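You operate a simulated robot arm through the tools that you are given. There is no shell and no other tool. Be economical: measure what you need, move in short steps, check, and stop when the job is done.

Carry out the task below with a simulated robot arm. There is one attempt and no reset: what you move stays moved.

TASK
Stack the bag of yellow balloons marked "75" from the top of the blue-drawer bench on top of the bag of yellow balloons labelled "95".
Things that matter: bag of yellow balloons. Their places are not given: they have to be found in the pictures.

It is judged by the outcome, as a careful person would: the job done as asked, and still so three seconds after it is handed in. It fails if anything else is knocked over, pushed out of place, dropped, spilled or broken.

THE ROBOT
A 7-joint arm with a two-finger parallel gripper, fixed in place. Base frame: the origin is at the foot of the arm, x ahead of it, y to its left, z up; the work surface is at about z = 0.82. Lengths are in m, angles in degrees, forces in N, time in s.
With the tool pointing down near the work surface it reaches from about 0.3 to 0.7 m from the base axis. Its first joint turns from -66.0 to 66.0 degrees. Payload 1.57 kg.
Tool frame: the origin (TCP) lies between the finger pads and is the grasp point; the fingertips stand 0.03 m ahead of it; z points along the fingers, y is the line along which they close. The gripper opens to 0.11 m. The fingers are 0.024 m wide and 0.012 m thick; the gripper's body (0.048 by 0.112 m) begins 0.078 m behind the TCP.
Orientation is that of the tool frame in the base frame, as a unit quaternion [x, y, z, w]. With the fingers straight down and closing along the base's y, the tool's x points along the base's -x, its y along +y and its z along -z.

THE INTERFACE
- The arm moves only by the tool servo_tool. Its argument "increments" is one flat list of numbers, 7 for each row, row after row: the turn, a rotation vector about the tool's x, y, z in degrees, then the shift along the tool's x, y, z in m, then the opening in per cent of the stroke, from 0 (shut) to 100 (fully open). In form: [ax, ay, az, x, y, z, claw, ax, ay, az, x, y, z, claw, ...]. A call has 1 to 20 rows; each row shifts and turns the commanded pose from where the row before left it, along the tool's axes as they then stand. A row lasts 0.2 s, in which the tool goes at most 0.05 m and 8.6 degrees; a call with a longer step from one row to the next is refused whole, and so is a gripper value outside its range. A pose out of reach is approached as far as the arm can. The call stops where the force on the tool passes 40 N (or 10 N more than at its start, if that is more) or the arm is blocked; 0.2 s more then pass. The fingers move at their own pace (about 0.108 m/s each) and stop on an object; they squeeze with about 40 N. The grip force told is the motor's: it shows also when the fingers shut on nothing. Time passes only in rows, and 0.2 s behind the last, so rows that do not move let the fingers close. It gives the time, the measured TCP pose, the force on the tool (base axes), the opening and the grip force at its end, in the units of the frame above (readings bear some noise).
- Cameras (640 x 400 px; columns grow to the right, rows downward): "scene" is fixed at [0.1723, -0.4053, 1.3919]; the picture's right is [0.66, -0.75, 0.00], its down [-0.51, -0.45, -0.73] and it looks along [0.55, 0.48, -0.68] (base axes); focal length 256 px, centre (320, 200). "wrist" rides on the gripper at [-0.036, 0, -0.08] in the tool frame; the picture's right is [0.00, -1.00, 0.00], its down [0.97, 0.00, -0.24] and it looks along [0.24, 0.00, 0.97] (tool axes); focal length 218 px, centre (320, 200).
- camera(camera): a new picture of that camera. No time passes.
- probe_pixels(camera, pixels): for up to 12 pixels [column, row] of the newest picture of that camera ("zoom" is the newest enlarged one), the place [x, y, z] in the base frame of the surface seen there, good to about 0.002 m. No time passes.
- zoom(camera, box): a new picture of the part [left, top, right, bottom] of that camera's present view, enlarged. No time passes.
- finish_job(): hands the job in; it is judged then, once.

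Work in short steps. Measure before you move; look again where a grasp or a placing could have gone wrong, and mend it. You have 60 turns and 14 pictures in all, the two below and enlarged ones among them. Open the gripper and draw the arm clear of the work before you hand the job in, unless the task says otherwise; then end with one line.

The tools are called after "Request:" as name(argument=value, ...) on one line, values as JSON. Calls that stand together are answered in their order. servo_tool: Moves the arm, as the interface text tells. Its arguments: {"type":"object","properties":{"increments":{"type":"array"}},"required":["increments"]} The other tools are called the same way: camera (camera) takes a picture; probe_pixels (camera, pixels) gives the place of the surface under pixels of a picture; zoom (camera, box) takes an enlarged picture of a part of a camera's view; finish_job () hands the job in.

At the start:

```text
time: 0.0
tool_pos: [0.4719, -0.0166, 1.1383]
ee_rot: [0.0, 1.0, 0.001, 0.0]
force: [0.4, 0.0, -0.8]
grip_width: 0.1102
grasp_force: 0.0
```

scene: 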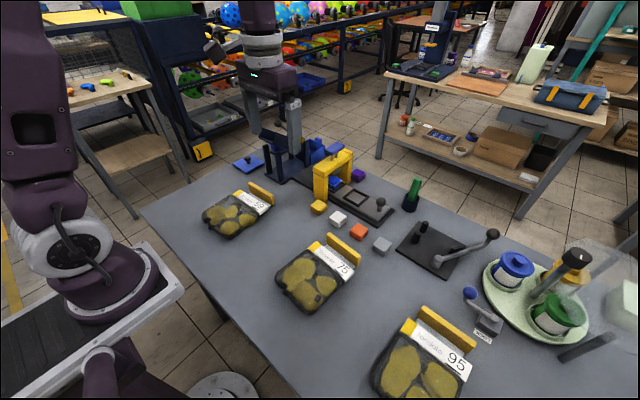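
wrist: 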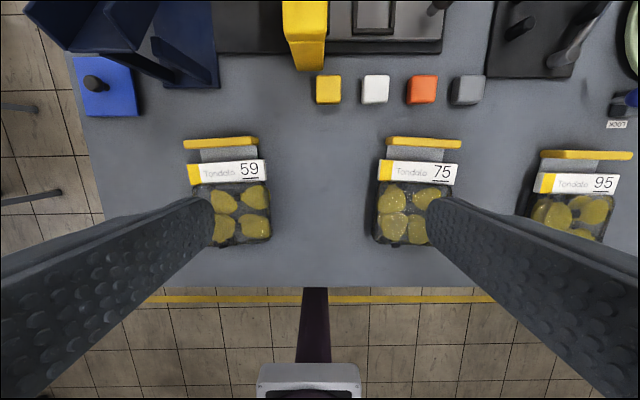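

The wrist view shows bag 75 around (415,190) and bag 95 around (580,200). I'll probe both, using the scene and wrist views.

Request:
probe_pixels(camera="wrist", pixels=[[424, 141], [420, 155], [380, 172], [455, 175], [393, 200], [418, 200], [392, 227], [418, 232], [376, 240], [415, 262], [350, 200], [490, 200]])

Request:
probe_pixels(camera="scene", pixels=[[345, 250], [330, 268], [295, 272], [320, 290], [305, 308], [281, 290], [445, 325], [440, 345], [400, 365], [440, 380], [380, 385], [405, 395]])

Request:
zoom(camera="scene", box=[250, 220, 500, 400])

```text
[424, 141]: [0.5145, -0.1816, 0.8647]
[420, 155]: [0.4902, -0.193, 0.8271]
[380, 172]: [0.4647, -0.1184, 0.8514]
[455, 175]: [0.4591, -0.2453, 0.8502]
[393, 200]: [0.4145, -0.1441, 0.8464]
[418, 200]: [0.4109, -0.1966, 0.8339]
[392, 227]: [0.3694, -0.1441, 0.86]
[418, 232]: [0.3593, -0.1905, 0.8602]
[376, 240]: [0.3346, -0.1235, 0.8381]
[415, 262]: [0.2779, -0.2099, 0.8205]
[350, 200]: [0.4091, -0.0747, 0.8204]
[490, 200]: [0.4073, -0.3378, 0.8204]
```

```text
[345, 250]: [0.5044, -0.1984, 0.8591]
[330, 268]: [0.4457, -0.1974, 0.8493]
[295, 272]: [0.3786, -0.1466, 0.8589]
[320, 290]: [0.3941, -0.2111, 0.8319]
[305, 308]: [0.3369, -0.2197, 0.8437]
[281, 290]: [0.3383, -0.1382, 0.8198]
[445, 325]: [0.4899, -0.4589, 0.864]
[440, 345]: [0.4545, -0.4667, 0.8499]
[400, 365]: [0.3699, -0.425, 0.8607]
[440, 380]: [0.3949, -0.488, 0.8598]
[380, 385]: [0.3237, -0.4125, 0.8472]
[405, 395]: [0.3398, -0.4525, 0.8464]
```

```text
2.22 times, centred on (375, 310) of scene
```

zoom: 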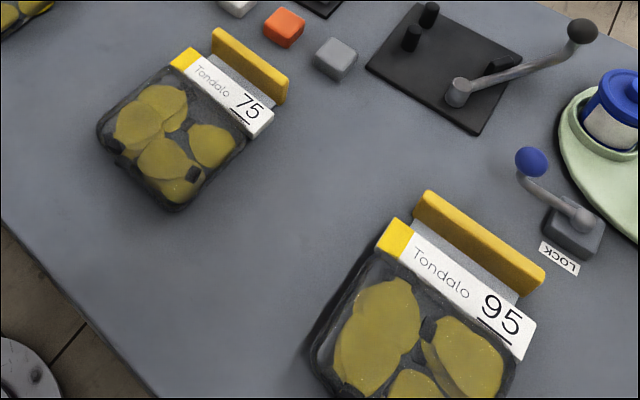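

The bag body is too wide for the gripper, but the yellow bar at x≈0.51 looks graspable across x. I'll measure both bars and necks in the enlarged view.

Request:
probe_pixels(camera="zoom", pixels=[[216, 33], [285, 82], [250, 58], [247, 72], [243, 78], [238, 84], [232, 80], [253, 52], [217, 45], [283, 98], [252, 78], [150, 130]])

Request:
probe_pixels(camera="zoom", pixels=[[424, 195], [540, 270], [480, 230], [476, 248], [470, 255], [460, 258], [485, 226], [420, 208], [535, 288], [402, 225], [525, 352], [375, 310]])

```text
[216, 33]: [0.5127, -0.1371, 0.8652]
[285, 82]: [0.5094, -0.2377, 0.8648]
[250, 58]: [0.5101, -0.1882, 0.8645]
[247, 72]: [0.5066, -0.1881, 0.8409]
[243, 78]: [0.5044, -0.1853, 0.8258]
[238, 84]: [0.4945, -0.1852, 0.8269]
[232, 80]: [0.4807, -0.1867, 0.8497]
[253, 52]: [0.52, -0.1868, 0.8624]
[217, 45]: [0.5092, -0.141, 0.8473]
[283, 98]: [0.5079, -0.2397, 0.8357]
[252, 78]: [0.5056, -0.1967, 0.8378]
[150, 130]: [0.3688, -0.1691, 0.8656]
```

```text
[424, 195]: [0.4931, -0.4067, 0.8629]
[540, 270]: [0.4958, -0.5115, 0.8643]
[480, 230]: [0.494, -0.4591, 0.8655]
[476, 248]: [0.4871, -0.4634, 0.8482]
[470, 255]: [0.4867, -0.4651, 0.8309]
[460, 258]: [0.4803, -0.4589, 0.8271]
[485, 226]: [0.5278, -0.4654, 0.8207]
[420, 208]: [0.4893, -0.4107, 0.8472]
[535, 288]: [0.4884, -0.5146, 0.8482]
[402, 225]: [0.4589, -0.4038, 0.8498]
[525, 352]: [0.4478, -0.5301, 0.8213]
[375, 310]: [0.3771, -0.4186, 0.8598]
```

Bar 75 is centred near (0.5135, -0.188) with its top at 0.865, and is about 15 mm thick with a 25 mm gap to the label. I'll turn the tool 90° so it closes along x and move above the bar.

Request:
servo_tool(increments=[0, 0, 8.1818, 0, 0, 0, 60, 0, 0, 8.1818, 0, 0, 0, 30, 0, 0, 8.1818, 0, 0, 0, 30, 0, 0, 8.1818, 0, 0, 0, 30, 0, 0, 8.1818, 0, 0, 0, 30, 0, 0, 8.1818, 0, 0, 0, 30, 0, 0, 8.1818, 0, 0, 0, 30, 0, 0, 8.1818, 0, 0, 0, 30, 0, 0, 8.1818, 0, 0, 0, 30, 0, 0, 8.1818, 0, 0, 0, 30, 0, 0, 8.182, 0, 0, 0, 30, 0, 0, 0, -0.0343, 0.0083, 0.032, 30, 0, 0, 0, -0.0343, 0.0083, 0.032, 30, 0, 0, 0, -0.0343, 0.0083, 0.032, 30, 0, 0, 0, -0.0343, 0.0083, 0.032, 30, 0, 0, 0, -0.0343, 0.0083, 0.032, 30, 0, 0, 0, 0, 0, 0, 30])

Request:
camera(camera="wrist")

```text
time: 3.6
tool_pos: [0.5137, -0.1888, 0.9781]
ee_rot: [0.707, 0.707, 0.001, 0.0]
force: [-0.2, -0.5, -0.3]
grip_width: 0.0329
grasp_force: 0.1
```

```text
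10 pictures are left
```

wrist: 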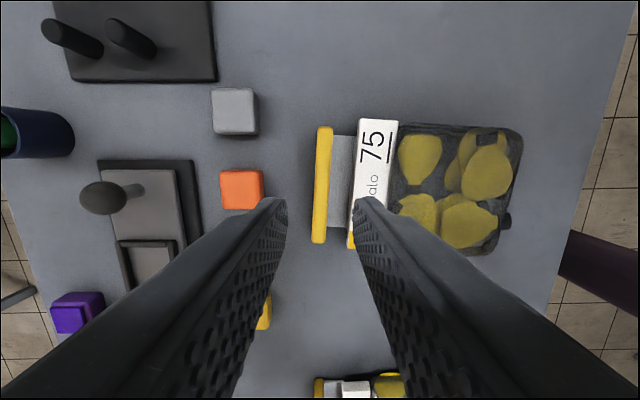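

The tool is now above the bar, which spans (325,127) to (318,243). I'll measure its edges for exact yaw and centre.

Request:
probe_pixels(camera="wrist", pixels=[[319, 135], [331, 135], [325, 130], [316, 185], [327, 185], [314, 235], [324, 235], [318, 240], [335, 170], [345, 170], [358, 150], [355, 185]])

```text
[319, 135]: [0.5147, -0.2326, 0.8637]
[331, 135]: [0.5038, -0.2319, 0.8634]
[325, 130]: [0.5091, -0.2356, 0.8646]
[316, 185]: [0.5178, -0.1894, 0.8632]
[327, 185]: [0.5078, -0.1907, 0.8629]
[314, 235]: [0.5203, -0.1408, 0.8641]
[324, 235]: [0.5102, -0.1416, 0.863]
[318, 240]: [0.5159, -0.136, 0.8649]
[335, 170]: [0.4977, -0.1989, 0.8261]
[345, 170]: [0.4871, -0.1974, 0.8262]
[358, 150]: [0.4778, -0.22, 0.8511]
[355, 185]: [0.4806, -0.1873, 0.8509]
```

The bar centre is (0.5128, -0.187), 12 mm thick, and yawed about 3.8° clockwise. I'll align, narrow to 24% and descend to z≈0.863.

Request:
servo_tool(increments=[0, 0, 3.8, 0.0015, -0.001, 0, 24, 0, 0, 0, 0, 0, 0.03, 24, 0, 0, 0, 0, 0, 0.03, 24, 0, 0, 0, 0, 0, 0.02, 24, 0, 0, 0, 0, 0, 0.02, 24, 0, 0, 0, 0, 0, 0.015, 24, 0, 0, 0, 0, 0, 0, 24])

```text
time: 5.2
tool_pos: [0.5122, -0.1868, 0.8633]
ee_rot: [0.73, 0.683, 0.0, 0.0]
force: [0.0, -0.1, -0.8]
grip_width: 0.0262
grasp_force: 0.0
```

No contact on the way down, so I'll close on the bar.

Request:
servo_tool(increments=[0, 0, 0, 0, 0, 0, 0, 0, 0, 0, 0, 0, 0, 0, 0, 0, 0, 0, 0, 0, 0])

Request:
zoom(camera="scene", box=[250, 180, 500, 400])

```text
time: 6.0
tool_pos: [0.5123, -0.1869, 0.863]
ee_rot: [0.73, 0.683, 0.0, 0.0]
force: [-0.5, 0.6, -0.5]
grip_width: 0.0131
grasp_force: 29.6
```

```text
1.82 times, centred on (375, 290) of scene
```

zoom: 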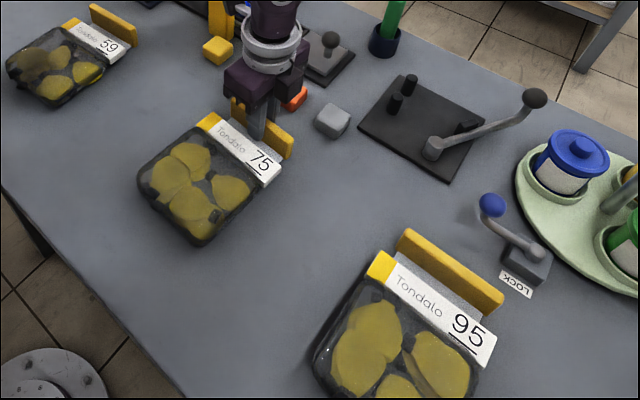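

The bar is gripped at 13 mm opening. I'll lift slowly.

Request:
servo_tool(increments=[0, 0, 0, 0, 0, -0.01, 0, 0, 0, 0, 0, 0, -0.015, 0, 0, 0, 0, 0, 0, -0.025, 0, 0, 0, 0, 0, 0, -0.03, 0, 0, 0, 0, 0, 0, -0.03, 0, 0, 0, 0, 0, 0, -0.03, 0, 0, 0, 0, 0, 0, 0, 0])

Request:
camera(camera="scene")

```text
time: 7.6
tool_pos: [0.5103, -0.187, 1.0037]
ee_rot: [0.73, 0.684, 0.0, 0.0]
force: [0.5, 0.6, -2.6]
grip_width: 0.013
grasp_force: 29.6
```

```text
8 pictures are left
```

scene: 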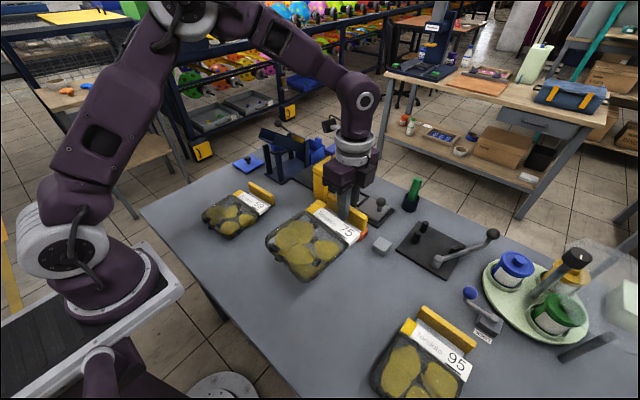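

It's lifted. I'll check the tilt of the held bag and measure bag 95's bar ends more precisely.

Request:
probe_pixels(camera="scene", pixels=[[318, 208], [358, 238], [325, 222], [293, 233], [276, 240], [300, 262], [325, 255], [305, 278], [340, 235], [268, 245]])

Request:
zoom(camera="scene", box=[360, 290, 500, 400])

```text
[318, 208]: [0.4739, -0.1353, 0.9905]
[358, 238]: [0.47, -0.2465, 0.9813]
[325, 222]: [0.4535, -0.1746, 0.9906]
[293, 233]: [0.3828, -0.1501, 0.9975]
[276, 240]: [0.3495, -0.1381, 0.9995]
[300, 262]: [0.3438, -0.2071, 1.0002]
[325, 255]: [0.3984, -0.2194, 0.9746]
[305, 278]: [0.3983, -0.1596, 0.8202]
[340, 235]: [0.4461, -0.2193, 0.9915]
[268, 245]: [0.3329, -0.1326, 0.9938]
```

```text
3.64 times, centred on (430, 345) of scene
```

zoom: 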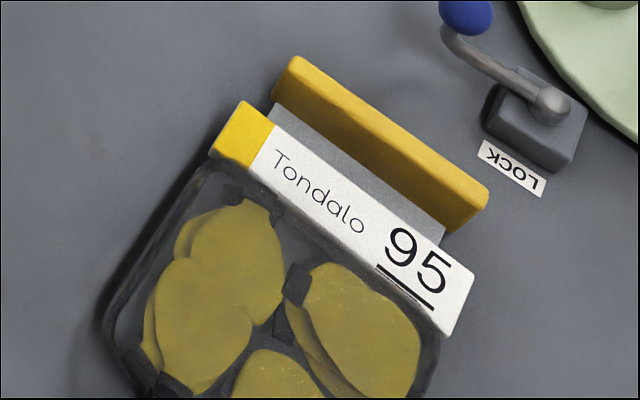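

Request:
probe_pixels(camera="zoom", pixels=[[296, 64], [384, 128], [482, 193], [283, 80], [475, 215], [242, 105], [466, 270], [210, 152], [445, 330], [230, 240], [370, 310], [270, 372]])

```text
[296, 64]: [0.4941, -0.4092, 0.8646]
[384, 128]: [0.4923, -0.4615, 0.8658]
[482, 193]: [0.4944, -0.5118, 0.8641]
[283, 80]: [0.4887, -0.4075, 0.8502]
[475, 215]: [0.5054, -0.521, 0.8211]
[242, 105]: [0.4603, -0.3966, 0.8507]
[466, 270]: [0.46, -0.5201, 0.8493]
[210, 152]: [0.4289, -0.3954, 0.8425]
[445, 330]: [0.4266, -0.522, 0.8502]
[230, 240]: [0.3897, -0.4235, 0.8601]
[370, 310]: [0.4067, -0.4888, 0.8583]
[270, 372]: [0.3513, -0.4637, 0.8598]
```

Bag 95's yaw is about 0°, with its bar centre near (0.494, -0.460). I'll carry the bag over it at z≈1.0 and square it up.

Request:
servo_tool(increments=[0, 0, -1.9, 0, 0, 0, 0, 0, 0, -1.9, 0, 0, 0, 0, 0, 0, 0, -0.02, -0.0014, 0, 0, 0, 0, 0, -0.025, -0.0014, 0, 0, 0, 0, 0, -0.025, -0.0014, 0, 0, 0, 0, 0, -0.025, -0.0014, 0, 0, 0, 0, 0, -0.025, -0.0014, 0, 0, 0, 0, 0, -0.025, -0.0014, 0, 0, 0, 0, 0, -0.025, -0.0014, 0, 0, 0, 0, 0, -0.025, -0.0014, 0, 0, 0, 0, 0, -0.025, -0.0014, 0, 0, 0, 0, 0, -0.025, -0.0014, 0, 0, 0, 0, 0, -0.018, -0.0014, 0, 0, 0, 0, 0, -0.01, -0.0014, 0, 0, 0, 0, 0, 0, 0, 0, 0])

Request:
camera(camera="wrist")

Request:
camera(camera="scene")

```text
time: 10.8
tool_pos: [0.4966, -0.4217, 1.0027]
ee_rot: [0.707, 0.707, 0.0, 0.0]
force: [-0.9, -0.3, -2.3]
grip_width: 0.0132
grasp_force: 29.8
out of reach, approached as far as the arm can: row 12, 13, 14
```

```text
6 pictures are left
```

wrist: 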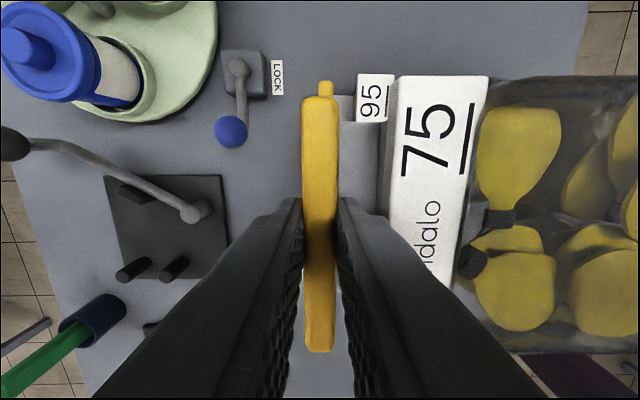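

```text
5 pictures are left
```

scene: 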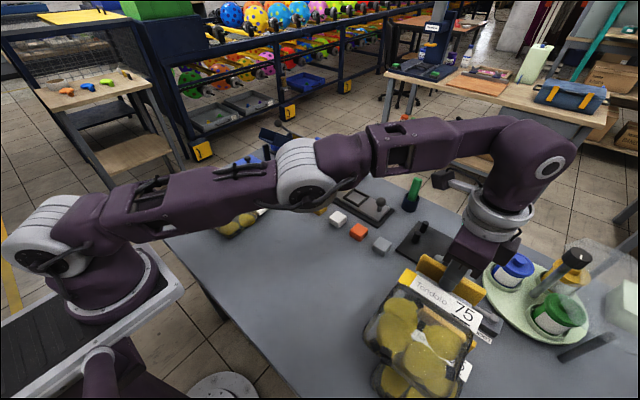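

The arm hit its reach limit at y=-0.42 at this height. The held bag is level and clear of everything, so I'll lower to about 0.94, where reach should be greater, and see.

Request:
servo_tool(increments=[0, 0, 0, 0, 0, 0.02, 0, 0, 0, 0, 0, 0, 0.02, 0, 0, 0, 0, 0, 0, 0.02, 0, 0, 0, 0, 0, 0, 0, 0])

```text
time: 11.8
tool_pos: [0.4965, -0.4204, 0.9432]
ee_rot: [0.707, 0.707, 0.0, 0.0]
force: [-0.6, -0.1, -1.2]
grip_width: 0.0133
grasp_force: 29.3
```

Not out of reach any more, so I'll move the remaining distance toward y=-0.46.

Request:
servo_tool(increments=[0, 0, 0, -0.01, -0.001, 0, 0, 0, 0, 0, -0.01, -0.001, 0, 0, 0, 0, 0, -0.01, -0.001, 0, 0, 0, 0, 0, -0.01, 0, 0, 0, 0, 0, 0, 0, 0, 0, 0])

```text
time: 13.0
tool_pos: [0.4967, -0.4307, 0.9438]
ee_rot: [0.707, 0.707, 0.0, 0.0]
force: [0.9, -0.1, -2.6]
grip_width: 0.0131
grasp_force: 29.8
out of reach, approached as far as the arm can: row 2, 3, 4
```

Reach is limited to a radius of about 0.658 m here. A 1–1.5 cm inward offset still stacks the bag squarely, so I'll aim for (0.483, -0.448) and lower a little more on the way.

Request:
servo_tool(increments=[0, 0, 0, 0, -0.007, 0, 0, 0, 0, 0, -0.006, -0.007, 0.005, 0, 0, 0, 0, -0.006, 0, 0.005, 0, 0, 0, 0, -0.006, 0, 0.005, 0, 0, 0, 0, 0, 0, 0, 0])

Request:
camera(camera="scene")

```text
time: 14.2
tool_pos: [0.4815, -0.4477, 0.9296]
ee_rot: [0.707, 0.707, 0.001, 0.0]
force: [0.6, 0.3, -0.9]
grip_width: 0.013
grasp_force: 30.2
```

```text
4 pictures are left
```

scene: 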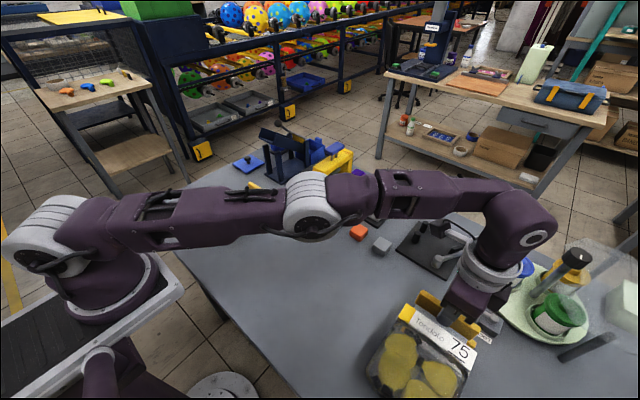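

In position at (0.4815, -0.448). I'll nudge slightly further along -y while lowering to about 0.915, just above contact (expected near 0.909).

Request:
servo_tool(increments=[0, 0, 0, -0.003, 0, 0.005, 0, 0, 0, 0, -0.003, 0, 0.005, 0, 0, 0, 0, 0, 0, 0.004, 0, 0, 0, 0, 0, 0, 0, 0])

```text
time: 15.2
tool_pos: [0.4822, -0.4538, 0.9143]
ee_rot: [0.707, 0.707, -0.001, 0.0]
force: [-0.7, 0.2, -2.2]
grip_width: 0.0133
grasp_force: 30.1
```

Now lowering in 2 mm steps, watching the force.

Request:
servo_tool(increments=[0, 0, 0, 0, 0, 0.002, 0, 0, 0, 0, 0, 0, 0.002, 0, 0, 0, 0, 0, 0, 0, 0])

```text
time: 16.0
tool_pos: [0.4826, -0.455, 0.9119]
ee_rot: [0.707, 0.707, 0.0, 0.0]
force: [-0.2, 0.3, -1.8]
grip_width: 0.0128
grasp_force: 30.0
```

Request:
servo_tool(increments=[0, 0, 0, 0, 0, 0.0015, 0, 0, 0, 0, 0, 0, 0.0015, 0, 0, 0, 0, 0, 0, 0, 0])

```text
time: 16.8
tool_pos: [0.482, -0.455, 0.9086]
ee_rot: [0.707, 0.707, 0.0, 0.0]
force: [-1.3, 0.5, 1.3]
grip_width: 0.0132
grasp_force: 30.1
```

The vertical force changed from about -2 to +1.3 N, which suggests contact. One more millimetre to confirm.

Request:
servo_tool(increments=[0, 0, 0, 0, 0, 0.001, 0, 0, 0, 0, 0, 0, 0, 0])

Request:
zoom(camera="scene", box=[350, 280, 510, 400])

```text
time: 17.4
tool_pos: [0.4834, -0.4548, 0.9075]
ee_rot: [0.707, 0.707, 0.001, 0.001]
force: [1.6, -1.6, 8.3]
grip_width: 0.0132
grasp_force: 29.4
```

```text
3.33 times, centred on (430, 340) of scene
```

zoom: 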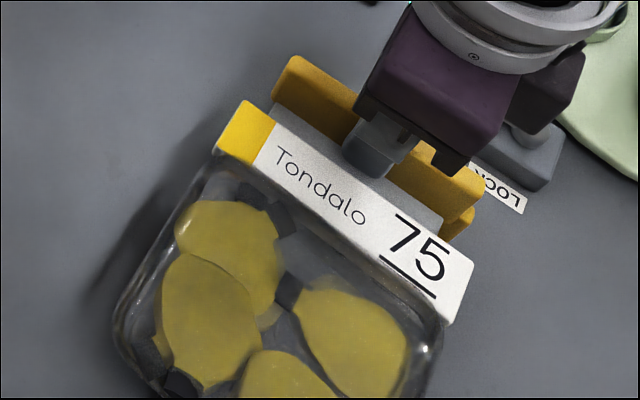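

Firm contact and well aligned. I'll release to 24% and then rise straight up.

Request:
servo_tool(increments=[0, 0, 0, 0, 0, -0.0005, 12, 0, 0, 0, 0, 0, 0, 18, 0, 0, 0, 0, 0, 0, 24, 0, 0, 0, 0, 0, 0, 24])

Request:
servo_tool(increments=[0, 0, 0, 0, 0, -0.005, 24, 0, 0, 0, 0, 0, -0.01, 24, 0, 0, 0, 0, 0, -0.015, 24, 0, 0, 0, 0, 0, -0.02, 24, 0, 0, 0, 0, 0, -0.02, 24, 0, 0, 0, 0, 0, 0, 24])

Request:
camera(camera="wrist")

```text
time: 18.4
tool_pos: [0.4826, -0.4553, 0.9078]
ee_rot: [0.708, 0.707, 0.0, 0.0]
force: [0.1, -0.2, -0.4]
grip_width: 0.0265
grasp_force: 0.0
```

```text
time: 19.8
tool_pos: [0.4793, -0.451, 0.9771]
ee_rot: [0.707, 0.707, -0.001, 0.0]
force: [-0.3, 0.1, -0.4]
grip_width: 0.0265
grasp_force: 0.2
out of reach, approached as far as the arm can: row 5
```

```text
2 pictures are left
```

wrist: 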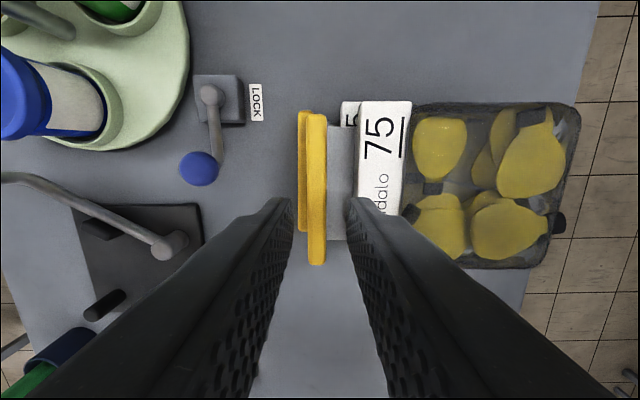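

The bag sits on top. I'll check that it is level, then draw back inward and up.

Request:
probe_pixels(camera="wrist", pixels=[[317, 125], [316, 250], [385, 115], [440, 145], [525, 150], [505, 230], [435, 230]])

Request:
servo_tool(increments=[0, 0, 0, 0.01, -0.01, -0.02, 24, 0, 0, 0, 0.03, -0.01, -0.02, 24, 0, 0, 0, 0.04, -0.01, -0.02, 24, 0, 0, 0, 0.04, 0, -0.02, 24, 0, 0, 0, 0.04, 0, -0.02, 40, 0, 0, 0, 0.04, 0, -0.02, 60, 0, 0, 0, 0, 0, 0, 60, 0, 0, 0, 0, 0, 0, 60, 0, 0, 0, 0, 0, 0, 60])

Request:
camera(camera="scene")

```text
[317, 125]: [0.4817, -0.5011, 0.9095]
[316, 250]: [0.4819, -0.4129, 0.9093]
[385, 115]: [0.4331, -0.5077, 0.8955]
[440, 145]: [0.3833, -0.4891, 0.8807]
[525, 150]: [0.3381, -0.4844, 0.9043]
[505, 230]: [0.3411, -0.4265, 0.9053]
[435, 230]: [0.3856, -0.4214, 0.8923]
```

```text
time: 21.8
tool_pos: [0.45, -0.2529, 1.0966]
ee_rot: [0.708, 0.707, 0.0, 0.0]
force: [0.2, -0.5, -0.2]
grip_width: 0.0661
grasp_force: 0.0
```

```text
1 pictures are left
```

scene: 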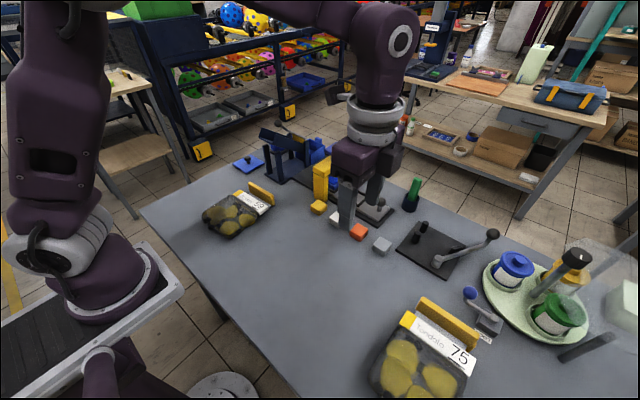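

The bag is level and steady on bag 95, the other objects are undisturbed and the arm is clear. I'll hand the job in.

Request:
finish_job()

```text
The job is handed in.
```

The bag marked "75" is now stacked level on the bag labelled "95", about 1 cm short of exact alignment because of the arm's reach limit; nothing else was disturbed.
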